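You operate a simulated robot arm through the tools that you are given. There is no shell and no other tool. Be economical: measure what you need, move in short steps, check, and stop when the job is done.

You are at the controls of a simulated robot arm. One attempt, no reset.

## Task
Take the short tin with a white band and put it on the centre of the middle table.

Only the result counts: the job must be done as asked and must still hold three seconds after the hand-in. Knocking over, shifting, dropping, spilling or breaking anything else fails it.

## Robot
A 7-joint arm with a two-finger parallel gripper, fixed in place. Base frame: the origin is at the foot of the arm, x ahead of it, y to its left, z up; the work surface is at about z = 800. Readings come in mm, degrees, newtons and seconds.
With the tool pointing down near the work surface it reaches from about 240 to 680 mm from the base axis. Its first joint turns from -66.0 to 66.0 degrees. Payload 2.4 kg.
Tool frame: the origin (TCP) lies between the finger pads and is the grasp point; the fingertips stand 30 mm ahead of it; z points along the fingers, y is the line along which they close. The gripper opens to 94 mm. The fingers are 28 mm wide and 10 mm thick; the gripper's body (50 by 96 mm) begins 55 mm behind the TCP.
Orientation is that of the tool frame in the base frame, as a unit quaternion [w, x, y, z]. With the fingers straight down and closing along the base's y, the tool's x points along the base's -x, its y along +y and its z along -z.

## Interface
- The arm moves only by the tool move_arm. Its argument "increments" is a list of rows, each a list of 7 numbers: the turn, a rotation vector about the base's x, y, z in degrees, then the shift along the base's x, y, z in mm, then the opening, from 0 (shut) to 1 (fully open). In form: [[rx, ry, rz, tx, ty, tz, grip], ...]. A call has 1 to 8 rows; each row shifts and turns the commanded pose from where the row before left it. Each row takes 0.2 s and may step no farther than 50 mm and 8.6 degrees from the row before; otherwise, or with a gripper value out of range, the whole call is refused. Where a pose cannot be reached the arm comes as near as it can. A force on the tool above 40 N (or 10 N above the force at the start of the call, whichever is more), or a blocked arm, ends the call early, and 0.2 s more pass. The fingers move at their own pace (about 153 mm/s each) and stop on an object; they squeeze with about 39 N. The grip force told is the motor's: it shows also when the fingers shut on nothing. Time passes only in rows, and 0.2 s behind the last, so rows that do not move let the fingers close. The reply holds the time, the measured pose of the TCP, the force on the tool along the base axes, the opening and the grip force, in the units named above and with some noise.
- Cameras (640 x 400 px; columns grow to the right, rows downward): "scene" is fixed at [15.8, 459.8, 1438.8]; the picture's right is [-0.91, -0.42, 0.00], its down [-0.26, 0.56, -0.79] and it looks along [0.33, -0.71, -0.62] (base axes); focal length 367 px, centre (320, 200). "wrist" rides on the gripper at [-37, 0, -58] in the tool frame; the picture's right is [0.00, -1.00, 0.00], its down [0.97, 0.00, -0.24] and it looks along [0.24, 0.00, 0.97] (tool axes); focal length 218 px, centre (320, 200). There is no depth. A picture from a camera that has moved, and an enlarged one, comes with that camera's place and axes in the base frame and with its lens.
- get_image(camera): a new picture of that camera. No time passes.
- inspect(camera, box): a new picture of the part [left, top, right, bottom] of that camera's present view, enlarged. No time passes.
- job_done(): hands the job in; it is judged then, once.

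Go step by step. Nothing tells you positions but the pictures and the camera data: compare them with the known pose of the tool, close in by small moves and look again before you grip or let go. The budget is 90 turns and 38 pictures, counting those below and the enlarged ones. Unless the task says otherwise, let go and move clear before handing in, and close with one line.

The tools are called after "Request:" by a JSON object that holds its "method" and its "body". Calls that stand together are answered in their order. move_arm: Moves the arm, as the interface text tells. Its arguments: {"type":"object","properties":{"increments":{"type":"array","items":{"type":"array","items":{"type":"number"}}}},"required":["increments"]} The other tools are called the same way: get_image (camera) takes a picture; inspect (camera, box) takes an enlarged picture of a part of a camera's view; job_done () hands the job in.

At the start:

```text
t: 0.0
ee_pos: [338.6, -80.8, 1087.9]
tcp_rot: [-0.001, 0.0, 1.0, 0.001]
wrist_force: [0.0, 0.2, -0.6]
opening: 93.8
grasp_force: 0.0
```

scene: 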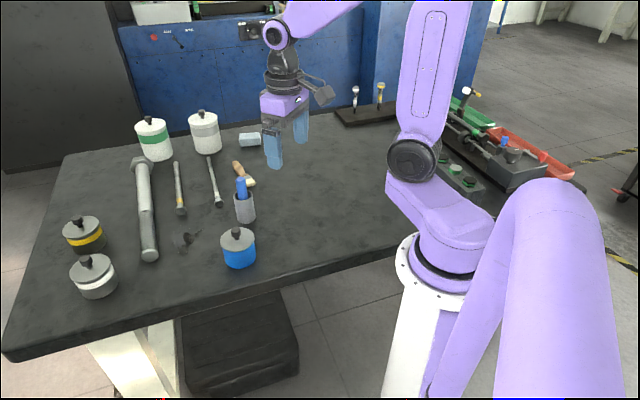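
wrist: 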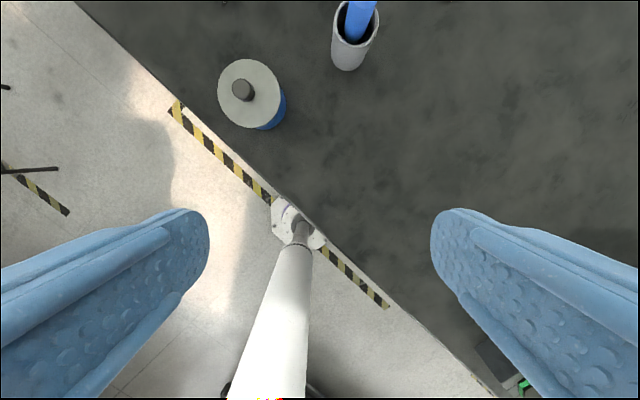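

I see short tins at the left of the bench (yellow, white, blue bands) and two tall ones behind. First I look closer to identify the tin and the "middle table".

Request:
{"method": "inspect", "body": {"camera": "scene", "box": [40, 90, 280, 310]}}

Request:
{"method": "inspect", "body": {"camera": "scene", "box": [320, 60, 600, 235]}}

```text
1.82 times, centred on (160, 200) of scene
camera zoom: at [15.8, 459.8, 1438.8], right [-0.91, -0.42, 0.0], down [-0.26, 0.56, -0.79], along [0.33, -0.71, -0.62], focal length 668 px, centre (611, 200)
```

zoom: 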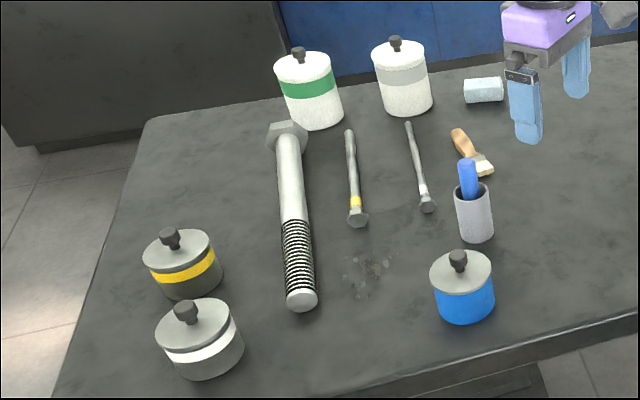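

```text
2.29 times, centred on (460, 148) of scene
camera zoom: at [15.8, 459.8, 1438.8], right [-0.91, -0.42, 0.0], down [-0.26, 0.56, -0.79], along [0.33, -0.71, -0.62], focal length 840 px, centre (0, 320)
```

zoom: 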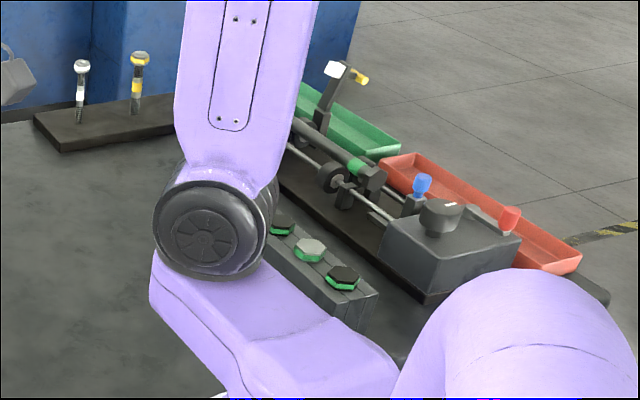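

The target is the tin with the dark/grey body and white band at the near left corner. The bench appears to be turned about 45° to the base; I'll turn the wrist camera to see it whole and check for other tables.

Request:
{"method": "move_arm", "body": {"increments": [[0, 0, -7.5, 0, -15, 5, 1], [0, 0, -7.5, 0, -15, 5, 1], [0, 0, -7.5, 0, -15, 5, 1], [0, 0, -7.5, 0, -15, 5, 1], [0, 0, -7.5, 0, -15, 5, 1], [0, 0, -7.5, 0, -15, 5, 1]]}}

Request:
{"method": "move_arm", "body": {"increments": [[-5, -5, 0, 0, 0, 0, 1], [-5, -5, 0, 0, 0, 0, 1], [-5, -5, 0, 0, 0, 0, 1], [-5, -5, 0, 0, 0, 0, 1], [-5, -5, 0, 0, 0, 0, 1], [-5, -5, 0, 0, 0, 0, 1]]}}

Request:
{"method": "get_image", "body": {"camera": "wrist"}}

Request:
{"method": "get_image", "body": {"camera": "scene"}}

```text
t: 1.4
ee_pos: [337.7, -171.8, 1116.0]
tcp_rot: [-0.001, 0.384, 0.923, 0.0]
wrist_force: [-0.7, -0.5, 0.8]
opening: 94.1
grasp_force: 0.0
```

```text
t: 2.8
ee_pos: [337.9, -177.7, 1115.1]
tcp_rot: [0.301, 0.366, 0.871, -0.133]
wrist_force: [1.3, 2.6, 0.1]
opening: 93.9
grasp_force: 0.0
out of reach, approached as far as the arm can: row 6
```

```text
33 pictures are left
camera wrist: at [332.9, -172.9, 1183.6], right [-0.72, -0.7, 0.01], down [-0.64, 0.65, -0.42], along [0.28, -0.31, -0.91], focal length 218 px, centre (320, 200)
```

wrist: 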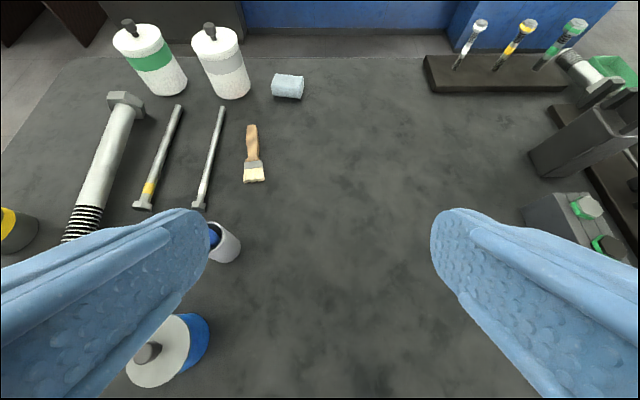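

```text
32 pictures are left
```

scene: 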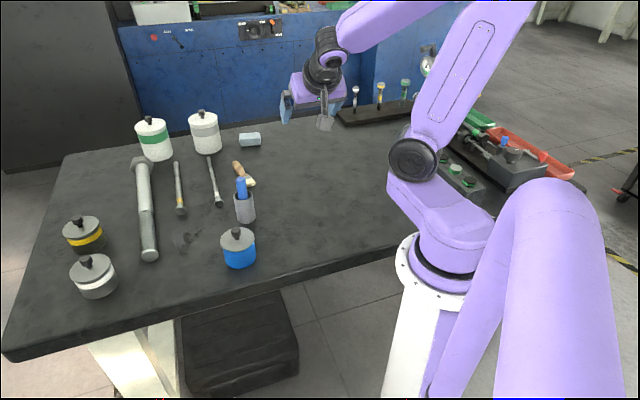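

Only one bench is nearby so far; I look further to the right side to see whether something there could be a "table".

Request:
{"method": "move_arm", "body": {"increments": [[4, 4, 0, 0, -20, 0, 1], [0, 0, -8, -10, -25, 0, 1], [0, 0, -8, -10, -25, 0, 1], [0, 0, -8, -10, -25, 0, 1], [0, 0, -8, -10, -25, 0, 1], [0, 0, -8, -10, -25, 0, 1]]}}

Request:
{"method": "get_image", "body": {"camera": "wrist"}}

Request:
{"method": "get_image", "body": {"camera": "scene"}}

```text
t: 4.2
ee_pos: [287.8, -321.2, 1115.2]
tcp_rot: [0.202, 0.649, 0.707, -0.195]
wrist_force: [0.4, -0.5, 0.6]
opening: 93.8
grasp_force: 0.0
```

```text
31 pictures are left
camera wrist: at [289.6, -321.9, 1183.5], right [-1.0, -0.08, 0.01], down [-0.08, 0.94, -0.32], along [0.01, -0.32, -0.95], focal length 218 px, centre (320, 200)
```

wrist: 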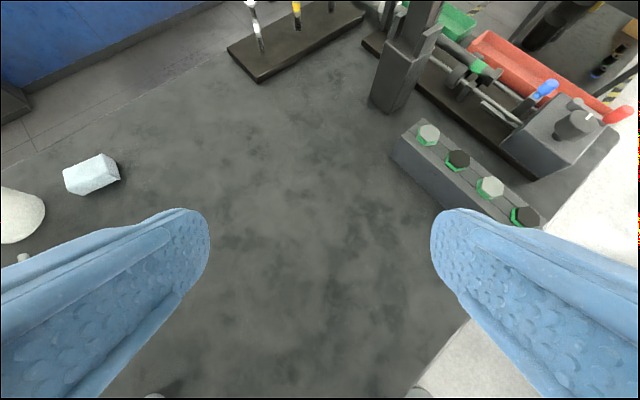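

```text
30 pictures are left
```

scene: 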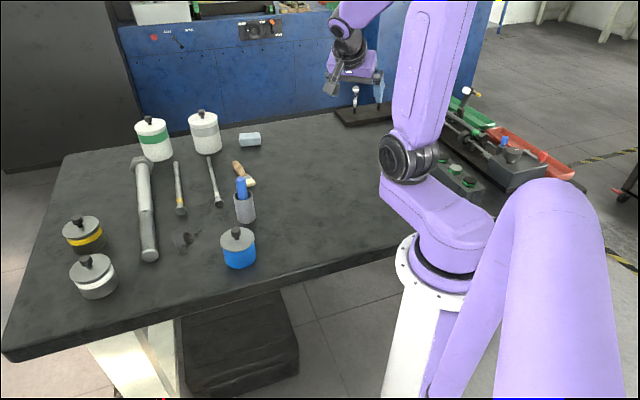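

The bench with the tools seems to be the middle table (cabinet and other furniture behind it). I check its right-end corners to compute its centre.

Request:
{"method": "inspect", "body": {"camera": "wrist", "box": [400, 0, 640, 150]}}

Request:
{"method": "inspect", "body": {"camera": "scene", "box": [420, 0, 640, 240]}}

Request:
{"method": "inspect", "body": {"camera": "scene", "box": [0, 130, 320, 370]}}

```text
2.67 times, centred on (520, 75) of wrist
camera zoom: at [289.6, -321.9, 1183.5], right [-1.0, -0.08, 0.01], down [-0.08, 0.94, -0.32], along [0.01, -0.32, -0.95], focal length 582 px, centre (-213, 533)
```

zoom: 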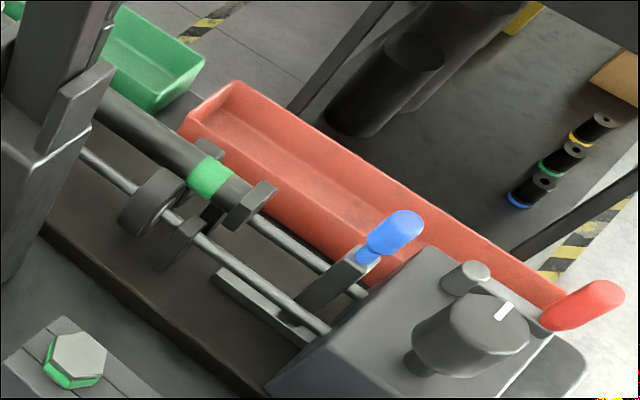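

```text
1.67 times, centred on (530, 120) of scene
camera zoom: at [15.8, 459.8, 1438.8], right [-0.91, -0.42, 0.0], down [-0.26, 0.56, -0.79], along [0.33, -0.71, -0.62], focal length 612 px, centre (-30, 333)
```

zoom: 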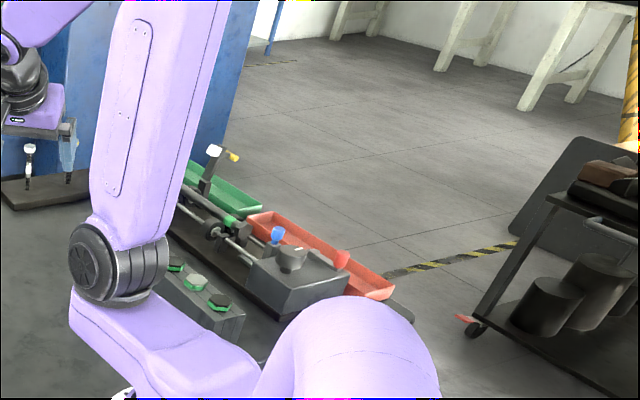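

```text
1.67 times, centred on (160, 250) of scene
camera zoom: at [15.8, 459.8, 1438.8], right [-0.91, -0.42, 0.0], down [-0.26, 0.56, -0.79], along [0.33, -0.71, -0.62], focal length 612 px, centre (587, 117)
```

zoom: 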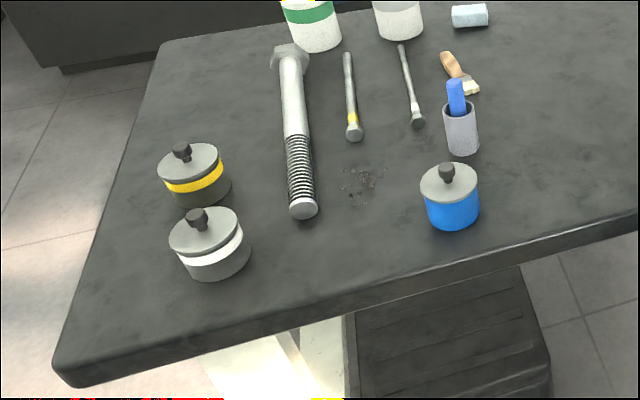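

The bench is the middle table: corners put its centre at about (450, -392). The white-band tin is near (670, 200); I move over towards it, tool pointing down, high above everything.

Request:
{"method": "move_arm", "body": {"increments": [[8.15, 0, 0, 21, 41, -3, 1], [8.15, 0, 0, 21, 41, -3, 1], [8.15, 0, 0, 21, 41, -3, 1], [8.15, 0, 0, 21, 41, -3, 1], [0, 0, 8.5, 21, 41, -3, 1], [0, 0, 8.5, 21, 41, -3, 1], [0, 0, 8.5, 21, 41, -3, 1], [0, 0, 8.5, 21, 41, -3, 1]]}}

Request:
{"method": "move_arm", "body": {"increments": [[0, 0, 8.5, 21, 41, -5, 1], [0, 0, 8.5, 21, 41, -5, 1], [0, 0, 8.5, 21, 41, -5, 1], [0, 0, 8.5, 21, 41, -5, 1], [0, 0, 8.5, 0, 0, -5, 1], [0, 0, 8.5, 0, 0, -5, 1]]}}

Request:
{"method": "get_image", "body": {"camera": "wrist"}}

```text
t: 6.0
ee_pos: [456.7, 6.6, 1091.0]
tcp_rot: [0.009, 0.434, 0.901, 0.015]
wrist_force: [-0.4, 0.3, -0.1]
opening: 94.1
grasp_force: 0.0
```

```text
t: 7.4
ee_pos: [538.9, 173.1, 1060.3]
tcp_rot: [0.002, 0.003, 1.0, 0.016]
wrist_force: [-0.6, 0.1, -0.5]
opening: 94.2
grasp_force: 0.0
```

```text
26 pictures are left
camera wrist: at [576.2, 169.3, 1118.5], right [-0.01, -1.0, -0.03], down [-0.97, 0.0, 0.24], along [-0.24, 0.04, -0.97], focal length 218 px, centre (320, 200)
```

wrist: 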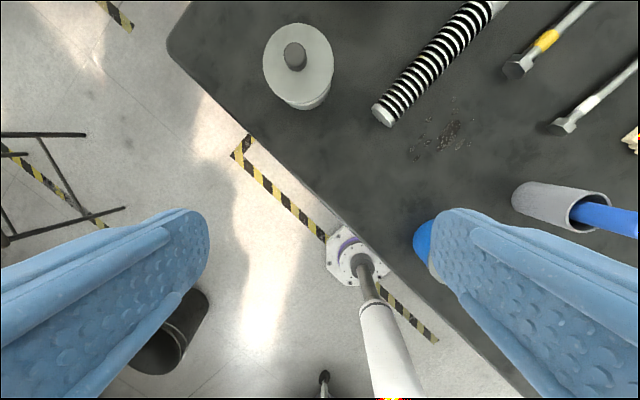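

The tin lies near (661, 200). I zoom in to measure its size and height.

Request:
{"method": "inspect", "body": {"camera": "wrist", "box": [240, 0, 368, 120]}}

Request:
{"method": "inspect", "body": {"camera": "scene", "box": [50, 235, 146, 310]}}

```text
3.33 times, centred on (304, 60) of wrist
camera zoom: at [576.2, 169.3, 1118.5], right [-0.01, -1.0, -0.03], down [-0.97, 0.0, 0.24], along [-0.24, 0.04, -0.97], focal length 728 px, centre (373, 667)
```

zoom: 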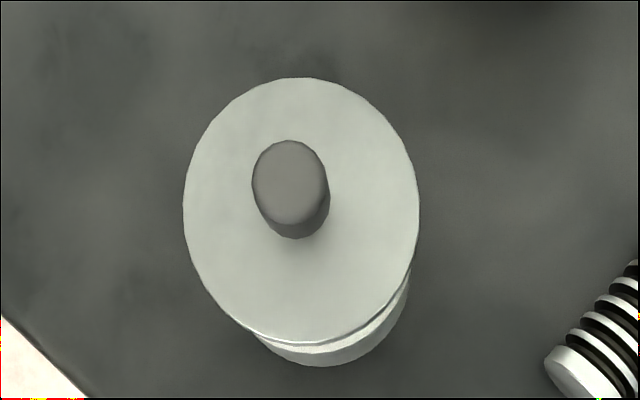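

```text
5.33 times, centred on (98, 272) of scene
camera zoom: at [15.8, 459.9, 1438.8], right [-0.91, -0.42, 0.0], down [-0.26, 0.56, -0.79], along [0.33, -0.71, -0.62], focal length 1959 px, centre (1504, -187)
```

zoom: 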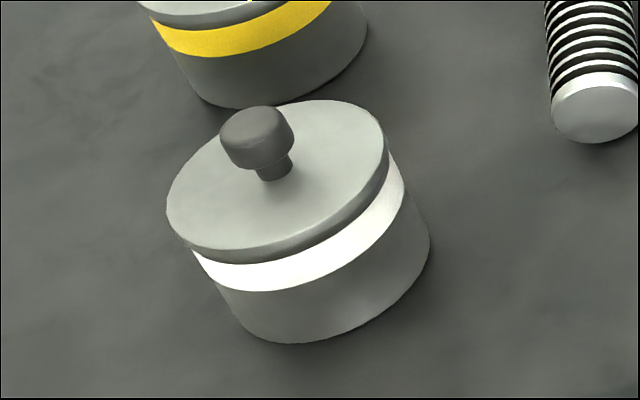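

Triangulating gives the lid at (661, 201, 860), diameter about 76 mm, so the gripper fits round it. I align the tool radially (yaw ≈ 17°) and go above the tin.

Request:
{"method": "move_arm", "body": {"increments": [[-1.8, 0, 0, 30, 7, -20, 1], [0, 0, 8.5, 30, 7, -20, 1], [0, 0, 8.4, 30, 7, -20, 1], [0, 0, 0, 30, 7, -20, 1], [0, 0, 0, 0, 0, -10, 1]]}}

Request:
{"method": "get_image", "body": {"camera": "wrist"}}

```text
t: 8.6
ee_pos: [658.9, 199.6, 970.0]
tcp_rot: [0.001, -0.142, 0.99, 0.0]
wrist_force: [-0.4, -0.1, -0.3]
opening: 94.0
grasp_force: 0.1
```

```text
23 pictures are left
camera wrist: at [694.0, 208.8, 1028.3], right [0.28, -0.96, 0.0], down [-0.93, -0.27, 0.24], along [-0.23, -0.06, -0.97], focal length 218 px, centre (320, 200)
```

wrist: 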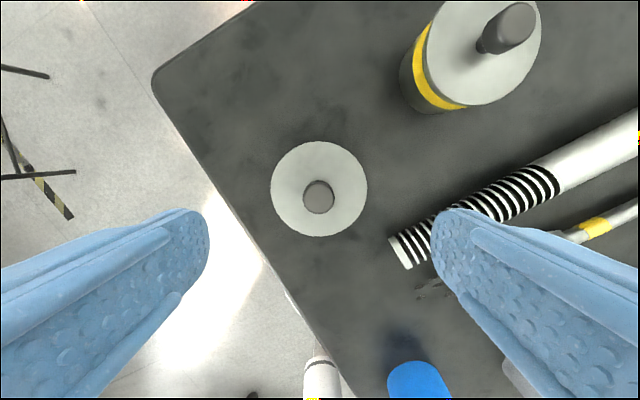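

The tin is centred between the fingers within a few mm (lid at about (663, 202)). I descend to just above the lid and check reach.

Request:
{"method": "move_arm", "body": {"increments": [[0, 0, 0, 4, 2.2, -25, 1], [0, 0, 0, 0, 0, -25, 1], [0, 0, 0, 0, 0, -15, 1], [0, 0, 0, 0, 0, 0, 1]]}}

Request:
{"method": "get_image", "body": {"camera": "wrist"}}

```text
t: 9.6
ee_pos: [663.5, 201.6, 907.6]
tcp_rot: [0.002, -0.142, 0.99, 0.001]
wrist_force: [-0.5, 0.5, 0.0]
opening: 93.8
grasp_force: 0.1
```

```text
22 pictures are left
camera wrist: at [698.6, 210.5, 964.3], right [0.28, -0.96, 0.0], down [-0.93, -0.27, 0.24], along [-0.23, -0.06, -0.97], focal length 218 px, centre (320, 200)
```

wrist: 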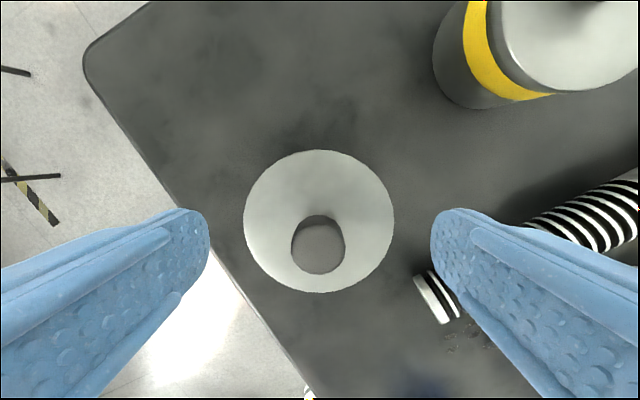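

Well centred, neighbours are clear. I descend around the tin.

Request:
{"method": "move_arm", "body": {"increments": [[0, 0, 0, 0, 0, -20, 1], [0, 0, 0, 0, 0, -20, 1], [0, 0, 0, 0, 0, -15, 1], [0, 0, 0, 0, 0, -13, 1], [0, 0, 0, 0, 0, 0, 1]]}}

Request:
{"method": "get_image", "body": {"camera": "wrist"}}

Request:
{"method": "inspect", "body": {"camera": "scene", "box": [40, 200, 168, 300]}}

```text
t: 10.8
ee_pos: [661.3, 201.1, 838.6]
tcp_rot: [0.002, -0.142, 0.99, 0.001]
wrist_force: [-0.3, -0.5, -0.1]
opening: 94.2
grasp_force: 0.1
out of reach, approached as far as the arm can: row 4
```

```text
21 pictures are left
camera wrist: at [695.8, 210.1, 896.0], right [0.28, -0.96, 0.0], down [-0.93, -0.27, 0.24], along [-0.23, -0.06, -0.97], focal length 218 px, centre (320, 200)
```

wrist: 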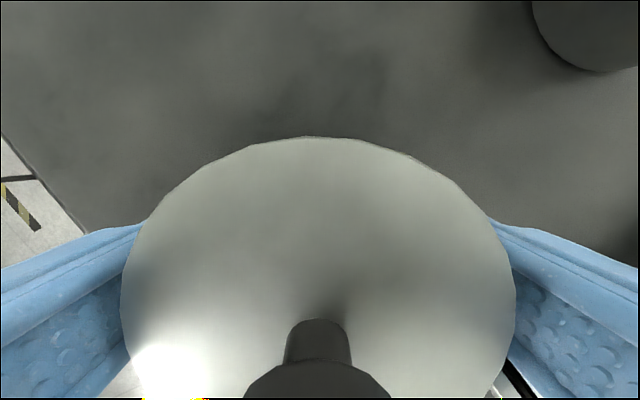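

```text
4.00 times, centred on (104, 250) of scene
camera zoom: at [15.8, 459.8, 1438.8], right [-0.91, -0.42, 0.0], down [-0.26, 0.56, -0.79], along [0.33, -0.71, -0.62], focal length 1470 px, centre (1184, 0)
```

zoom: 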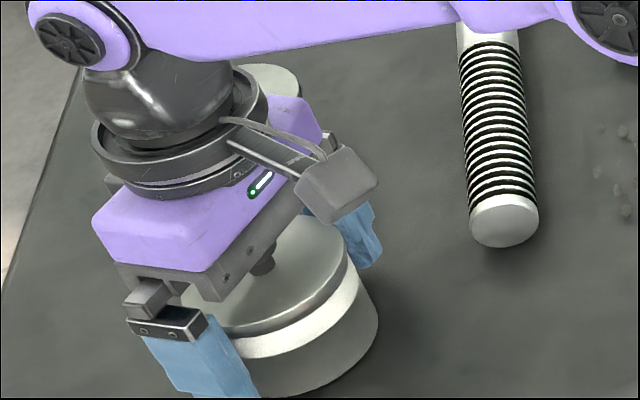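

Fingers straddle the tin evenly. I close on it.

Request:
{"method": "move_arm", "body": {"increments": [[0, 0, 0, 0, 0, 0, 0.5], [0, 0, 0, 0, 0, 0, 0.3], [0, 0, 0, 0, 0, 0, 0], [0, 0, 0, 0, 0, 0, 0]]}}

```text
t: 11.8
ee_pos: [660.9, 201.1, 838.6]
tcp_rot: [0.001, -0.142, 0.99, 0.001]
wrist_force: [0.9, 1.8, -1.2]
opening: 78.6
grasp_force: 38.8
```

Gripped at 78.6 mm with 39 N. I lift a little and check.

Request:
{"method": "move_arm", "body": {"increments": [[0, 0, 0, 0, 0, 10, 0], [0, 0, 0, 0, 0, 25, 0], [0, 0, 0, 0, 0, 40, 0], [0, 0, 0, -10, 0, 45, 0], [0, 0, 0, -10, 0, 45, 0]]}}

Request:
{"method": "get_image", "body": {"camera": "scene"}}

```text
t: 13.0
ee_pos: [639.5, 199.9, 1004.8]
tcp_rot: [0.0, -0.142, 0.99, 0.002]
wrist_force: [-0.6, 0.8, -5.3]
opening: 78.8
grasp_force: 38.7
```

```text
19 pictures are left
```

scene: 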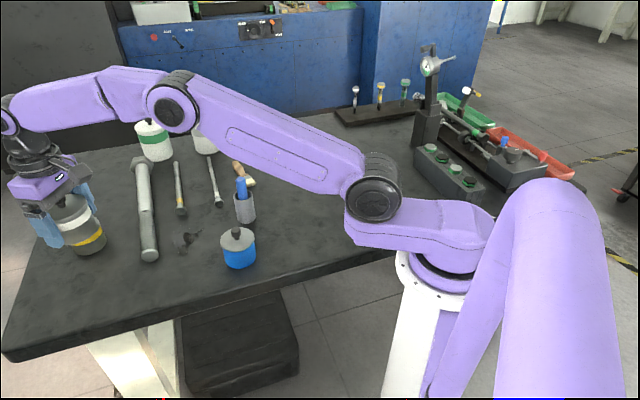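

The tin hangs firmly. I carry it high across the bench towards (452, -394).

Request:
{"method": "move_arm", "body": {"increments": [[0, 0, -4, -13.4, -40, 8, 0], [0, 0, -4, -13.4, -42.5, 8, 0], [0, 0, -4, -13.4, -42.5, 8, 0], [0, 0, -4, -13.4, -42.5, 8, 0], [0, 0, -4, -13.4, -42.5, 8, 0], [0, 0, -4, -13.4, -42.5, 0, 0], [0, 0, -4, -13.4, -42.5, 0, 0]]}}

Request:
{"method": "move_arm", "body": {"increments": [[0, 0, -4, -13.4, -42.5, 0, 0], [0, 0, -4, -13.4, -42.5, 0, 0], [0, 0, -4, -13.4, -42.5, 0, 0], [0, 0, -4, -13.4, -42.5, 0, 0], [0, 0, -4, -13.4, -42.5, 0, 0], [0, 0, -4, -13.4, -42.5, 0, 0], [0, 0, -4, -13.4, -42.5, 0, 0]]}}

Request:
{"method": "get_image", "body": {"camera": "scene"}}

Request:
{"method": "get_image", "body": {"camera": "wrist"}}

```text
t: 14.6
ee_pos: [545.2, -95.2, 1043.4]
tcp_rot: [0.002, 0.101, 0.995, 0.002]
wrist_force: [1.1, 0.0, -5.4]
opening: 78.8
grasp_force: 38.8
```

```text
t: 16.2
ee_pos: [453.0, -392.7, 1044.5]
tcp_rot: [0.001, 0.34, 0.941, 0.002]
wrist_force: [0.0, 1.1, -5.6]
opening: 78.7
grasp_force: 38.7
```

```text
18 pictures are left
```

scene: 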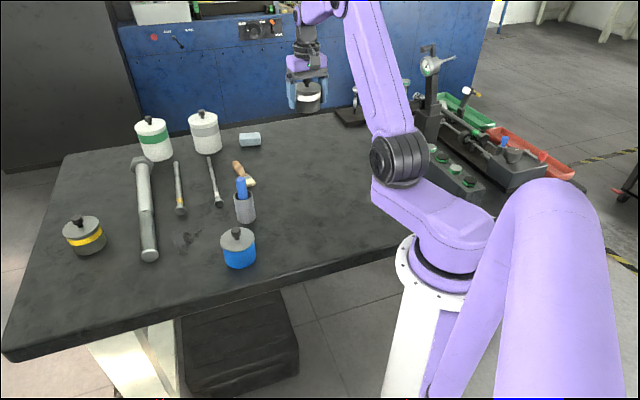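

```text
17 pictures are left
camera wrist: at [480.8, -417.2, 1102.6], right [-0.64, -0.77, 0.0], down [-0.75, 0.62, 0.24], along [-0.18, 0.15, -0.97], focal length 218 px, centre (320, 200)
```

wrist: 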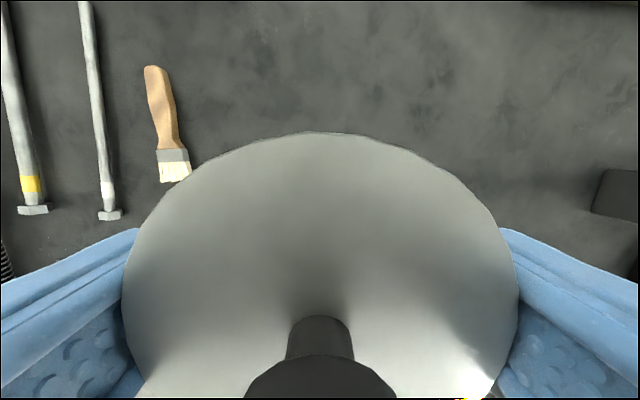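

The spot below is clear. I descend to just above the surface (release height about 838.6).

Request:
{"method": "move_arm", "body": {"increments": [[0, 0, 0, -0.3, -0.3, -45, 0], [0, 0, 0, 0, 0, -45, 0], [0, 0, 0, 0, 0, -45, 0], [0, 0, 0, 0, 0, -35, 0], [0, 0, 0, 0, 0, -20, 0], [0, 0, 0, 0, 0, -8, 0], [0, 0, 0, 0, 0, -3, 0]]}}

Request:
{"method": "inspect", "body": {"camera": "scene", "box": [260, 90, 388, 170]}}

```text
t: 17.8
ee_pos: [454.4, -391.1, 842.5]
tcp_rot: [0.002, 0.34, 0.941, 0.0]
wrist_force: [0.9, -0.2, -4.6]
opening: 78.2
grasp_force: 38.5
```

```text
5.00 times, centred on (324, 130) of scene
camera zoom: at [15.9, 459.8, 1438.8], right [-0.91, -0.42, 0.0], down [-0.26, 0.56, -0.79], along [0.33, -0.71, -0.62], focal length 1837 px, centre (300, 550)
```

zoom: 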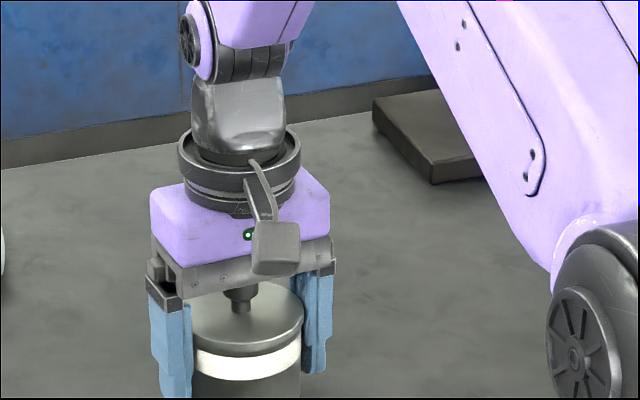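

About 4 mm to go; I lower in small steps and watch the force.

Request:
{"method": "move_arm", "body": {"increments": [[0, 0, 0, 0, 0, -1.5, 0], [0, 0, 0, 0, 0, -1.5, 0], [0, 0, 0, 0, 0, 0, 0]]}}

```text
t: 18.6
ee_pos: [451.9, -391.1, 838.8]
tcp_rot: [0.002, 0.34, 0.941, 0.001]
wrist_force: [-0.7, -0.2, -6.2]
opening: 78.6
grasp_force: 38.4
```

Request:
{"method": "move_arm", "body": {"increments": [[0, 0, 0, 0, 0, -1, 0], [0, 0, 0, 0, 0, 0, 0]]}}

```text
t: 19.2
ee_pos: [452.3, -392.1, 838.4]
tcp_rot: [0.002, 0.34, 0.94, 0.001]
wrist_force: [-0.6, -0.2, -5.8]
opening: 78.7
grasp_force: 38.4
```

No contact force yet; one more millimetre at a time.

Request:
{"method": "move_arm", "body": {"increments": [[0, 0, 0, 0, 0, -1, 0], [0, 0, 0, 0, 0, 0, 0]]}}

```text
t: 19.8
ee_pos: [453.0, -391.5, 837.8]
tcp_rot: [0.003, 0.339, 0.941, 0.0]
wrist_force: [-1.9, 2.7, -0.6]
opening: 78.4
grasp_force: 38.4
```

The load has gone off the wrist, so the tin rests on the table. I open and rise straight up.

Request:
{"method": "move_arm", "body": {"increments": [[0, 0, 0, 0, 0, 0, 1], [0, 0, 0, 0, 0, 0, 1], [0, 0, 0, 0, 0, 0, 1]]}}

Request:
{"method": "move_arm", "body": {"increments": [[0, 0, 0, 0, 0, 15, 1], [0, 0, 0, 0, 0, 30, 1], [0, 0, 0, 0, 0, 40, 1], [0, 0, 0, 0, 0, 45, 1], [0, 0, 0, 0, 0, 45, 1], [0, 0, 0, -30, 20, 30, 1]]}}

Request:
{"method": "get_image", "body": {"camera": "scene"}}

Request:
{"method": "get_image", "body": {"camera": "wrist"}}

```text
t: 20.6
ee_pos: [452.9, -391.9, 837.3]
tcp_rot: [0.002, 0.339, 0.941, 0.0]
wrist_force: [0.4, 1.0, 0.3]
opening: 94.2
grasp_force: 0.0
```

```text
t: 22.0
ee_pos: [422.3, -371.0, 1044.6]
tcp_rot: [0.002, 0.34, 0.94, 0.0]
wrist_force: [-0.8, 1.3, 0.1]
opening: 94.0
grasp_force: 0.0
```

```text
15 pictures are left
```

scene: 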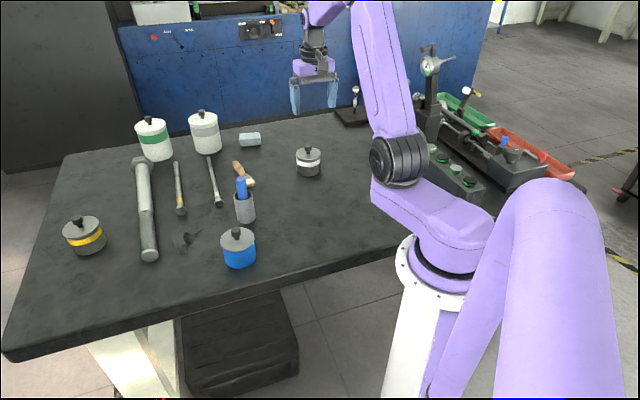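

```text
14 pictures are left
camera wrist: at [450.1, -395.9, 1102.3], right [-0.64, -0.77, 0.0], down [-0.75, 0.62, 0.24], along [-0.18, 0.15, -0.97], focal length 218 px, centre (320, 200)
```

wrist: 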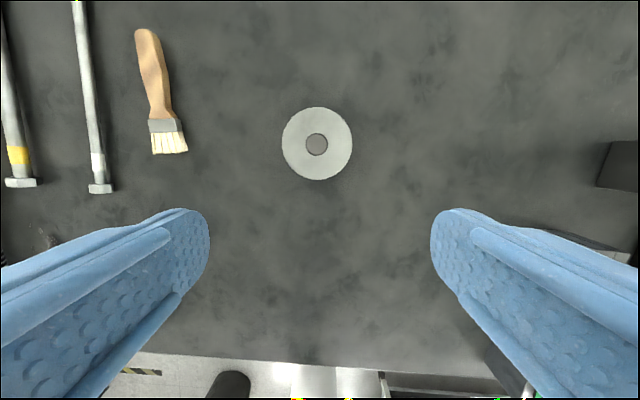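

The tin stands upright at about (453, -392), which is my measured centre of the bench. Everything else is where it was and the gripper is clear, so I hand in.

Request:
{"method": "job_done", "body": {}}

```text
The job is handed in.
```

I set the short white-band tin upright at about (453, -392), the measured centre of the workbench I took to be the middle table. The gripper is clear, nothing else was moved, and the job is handed in.
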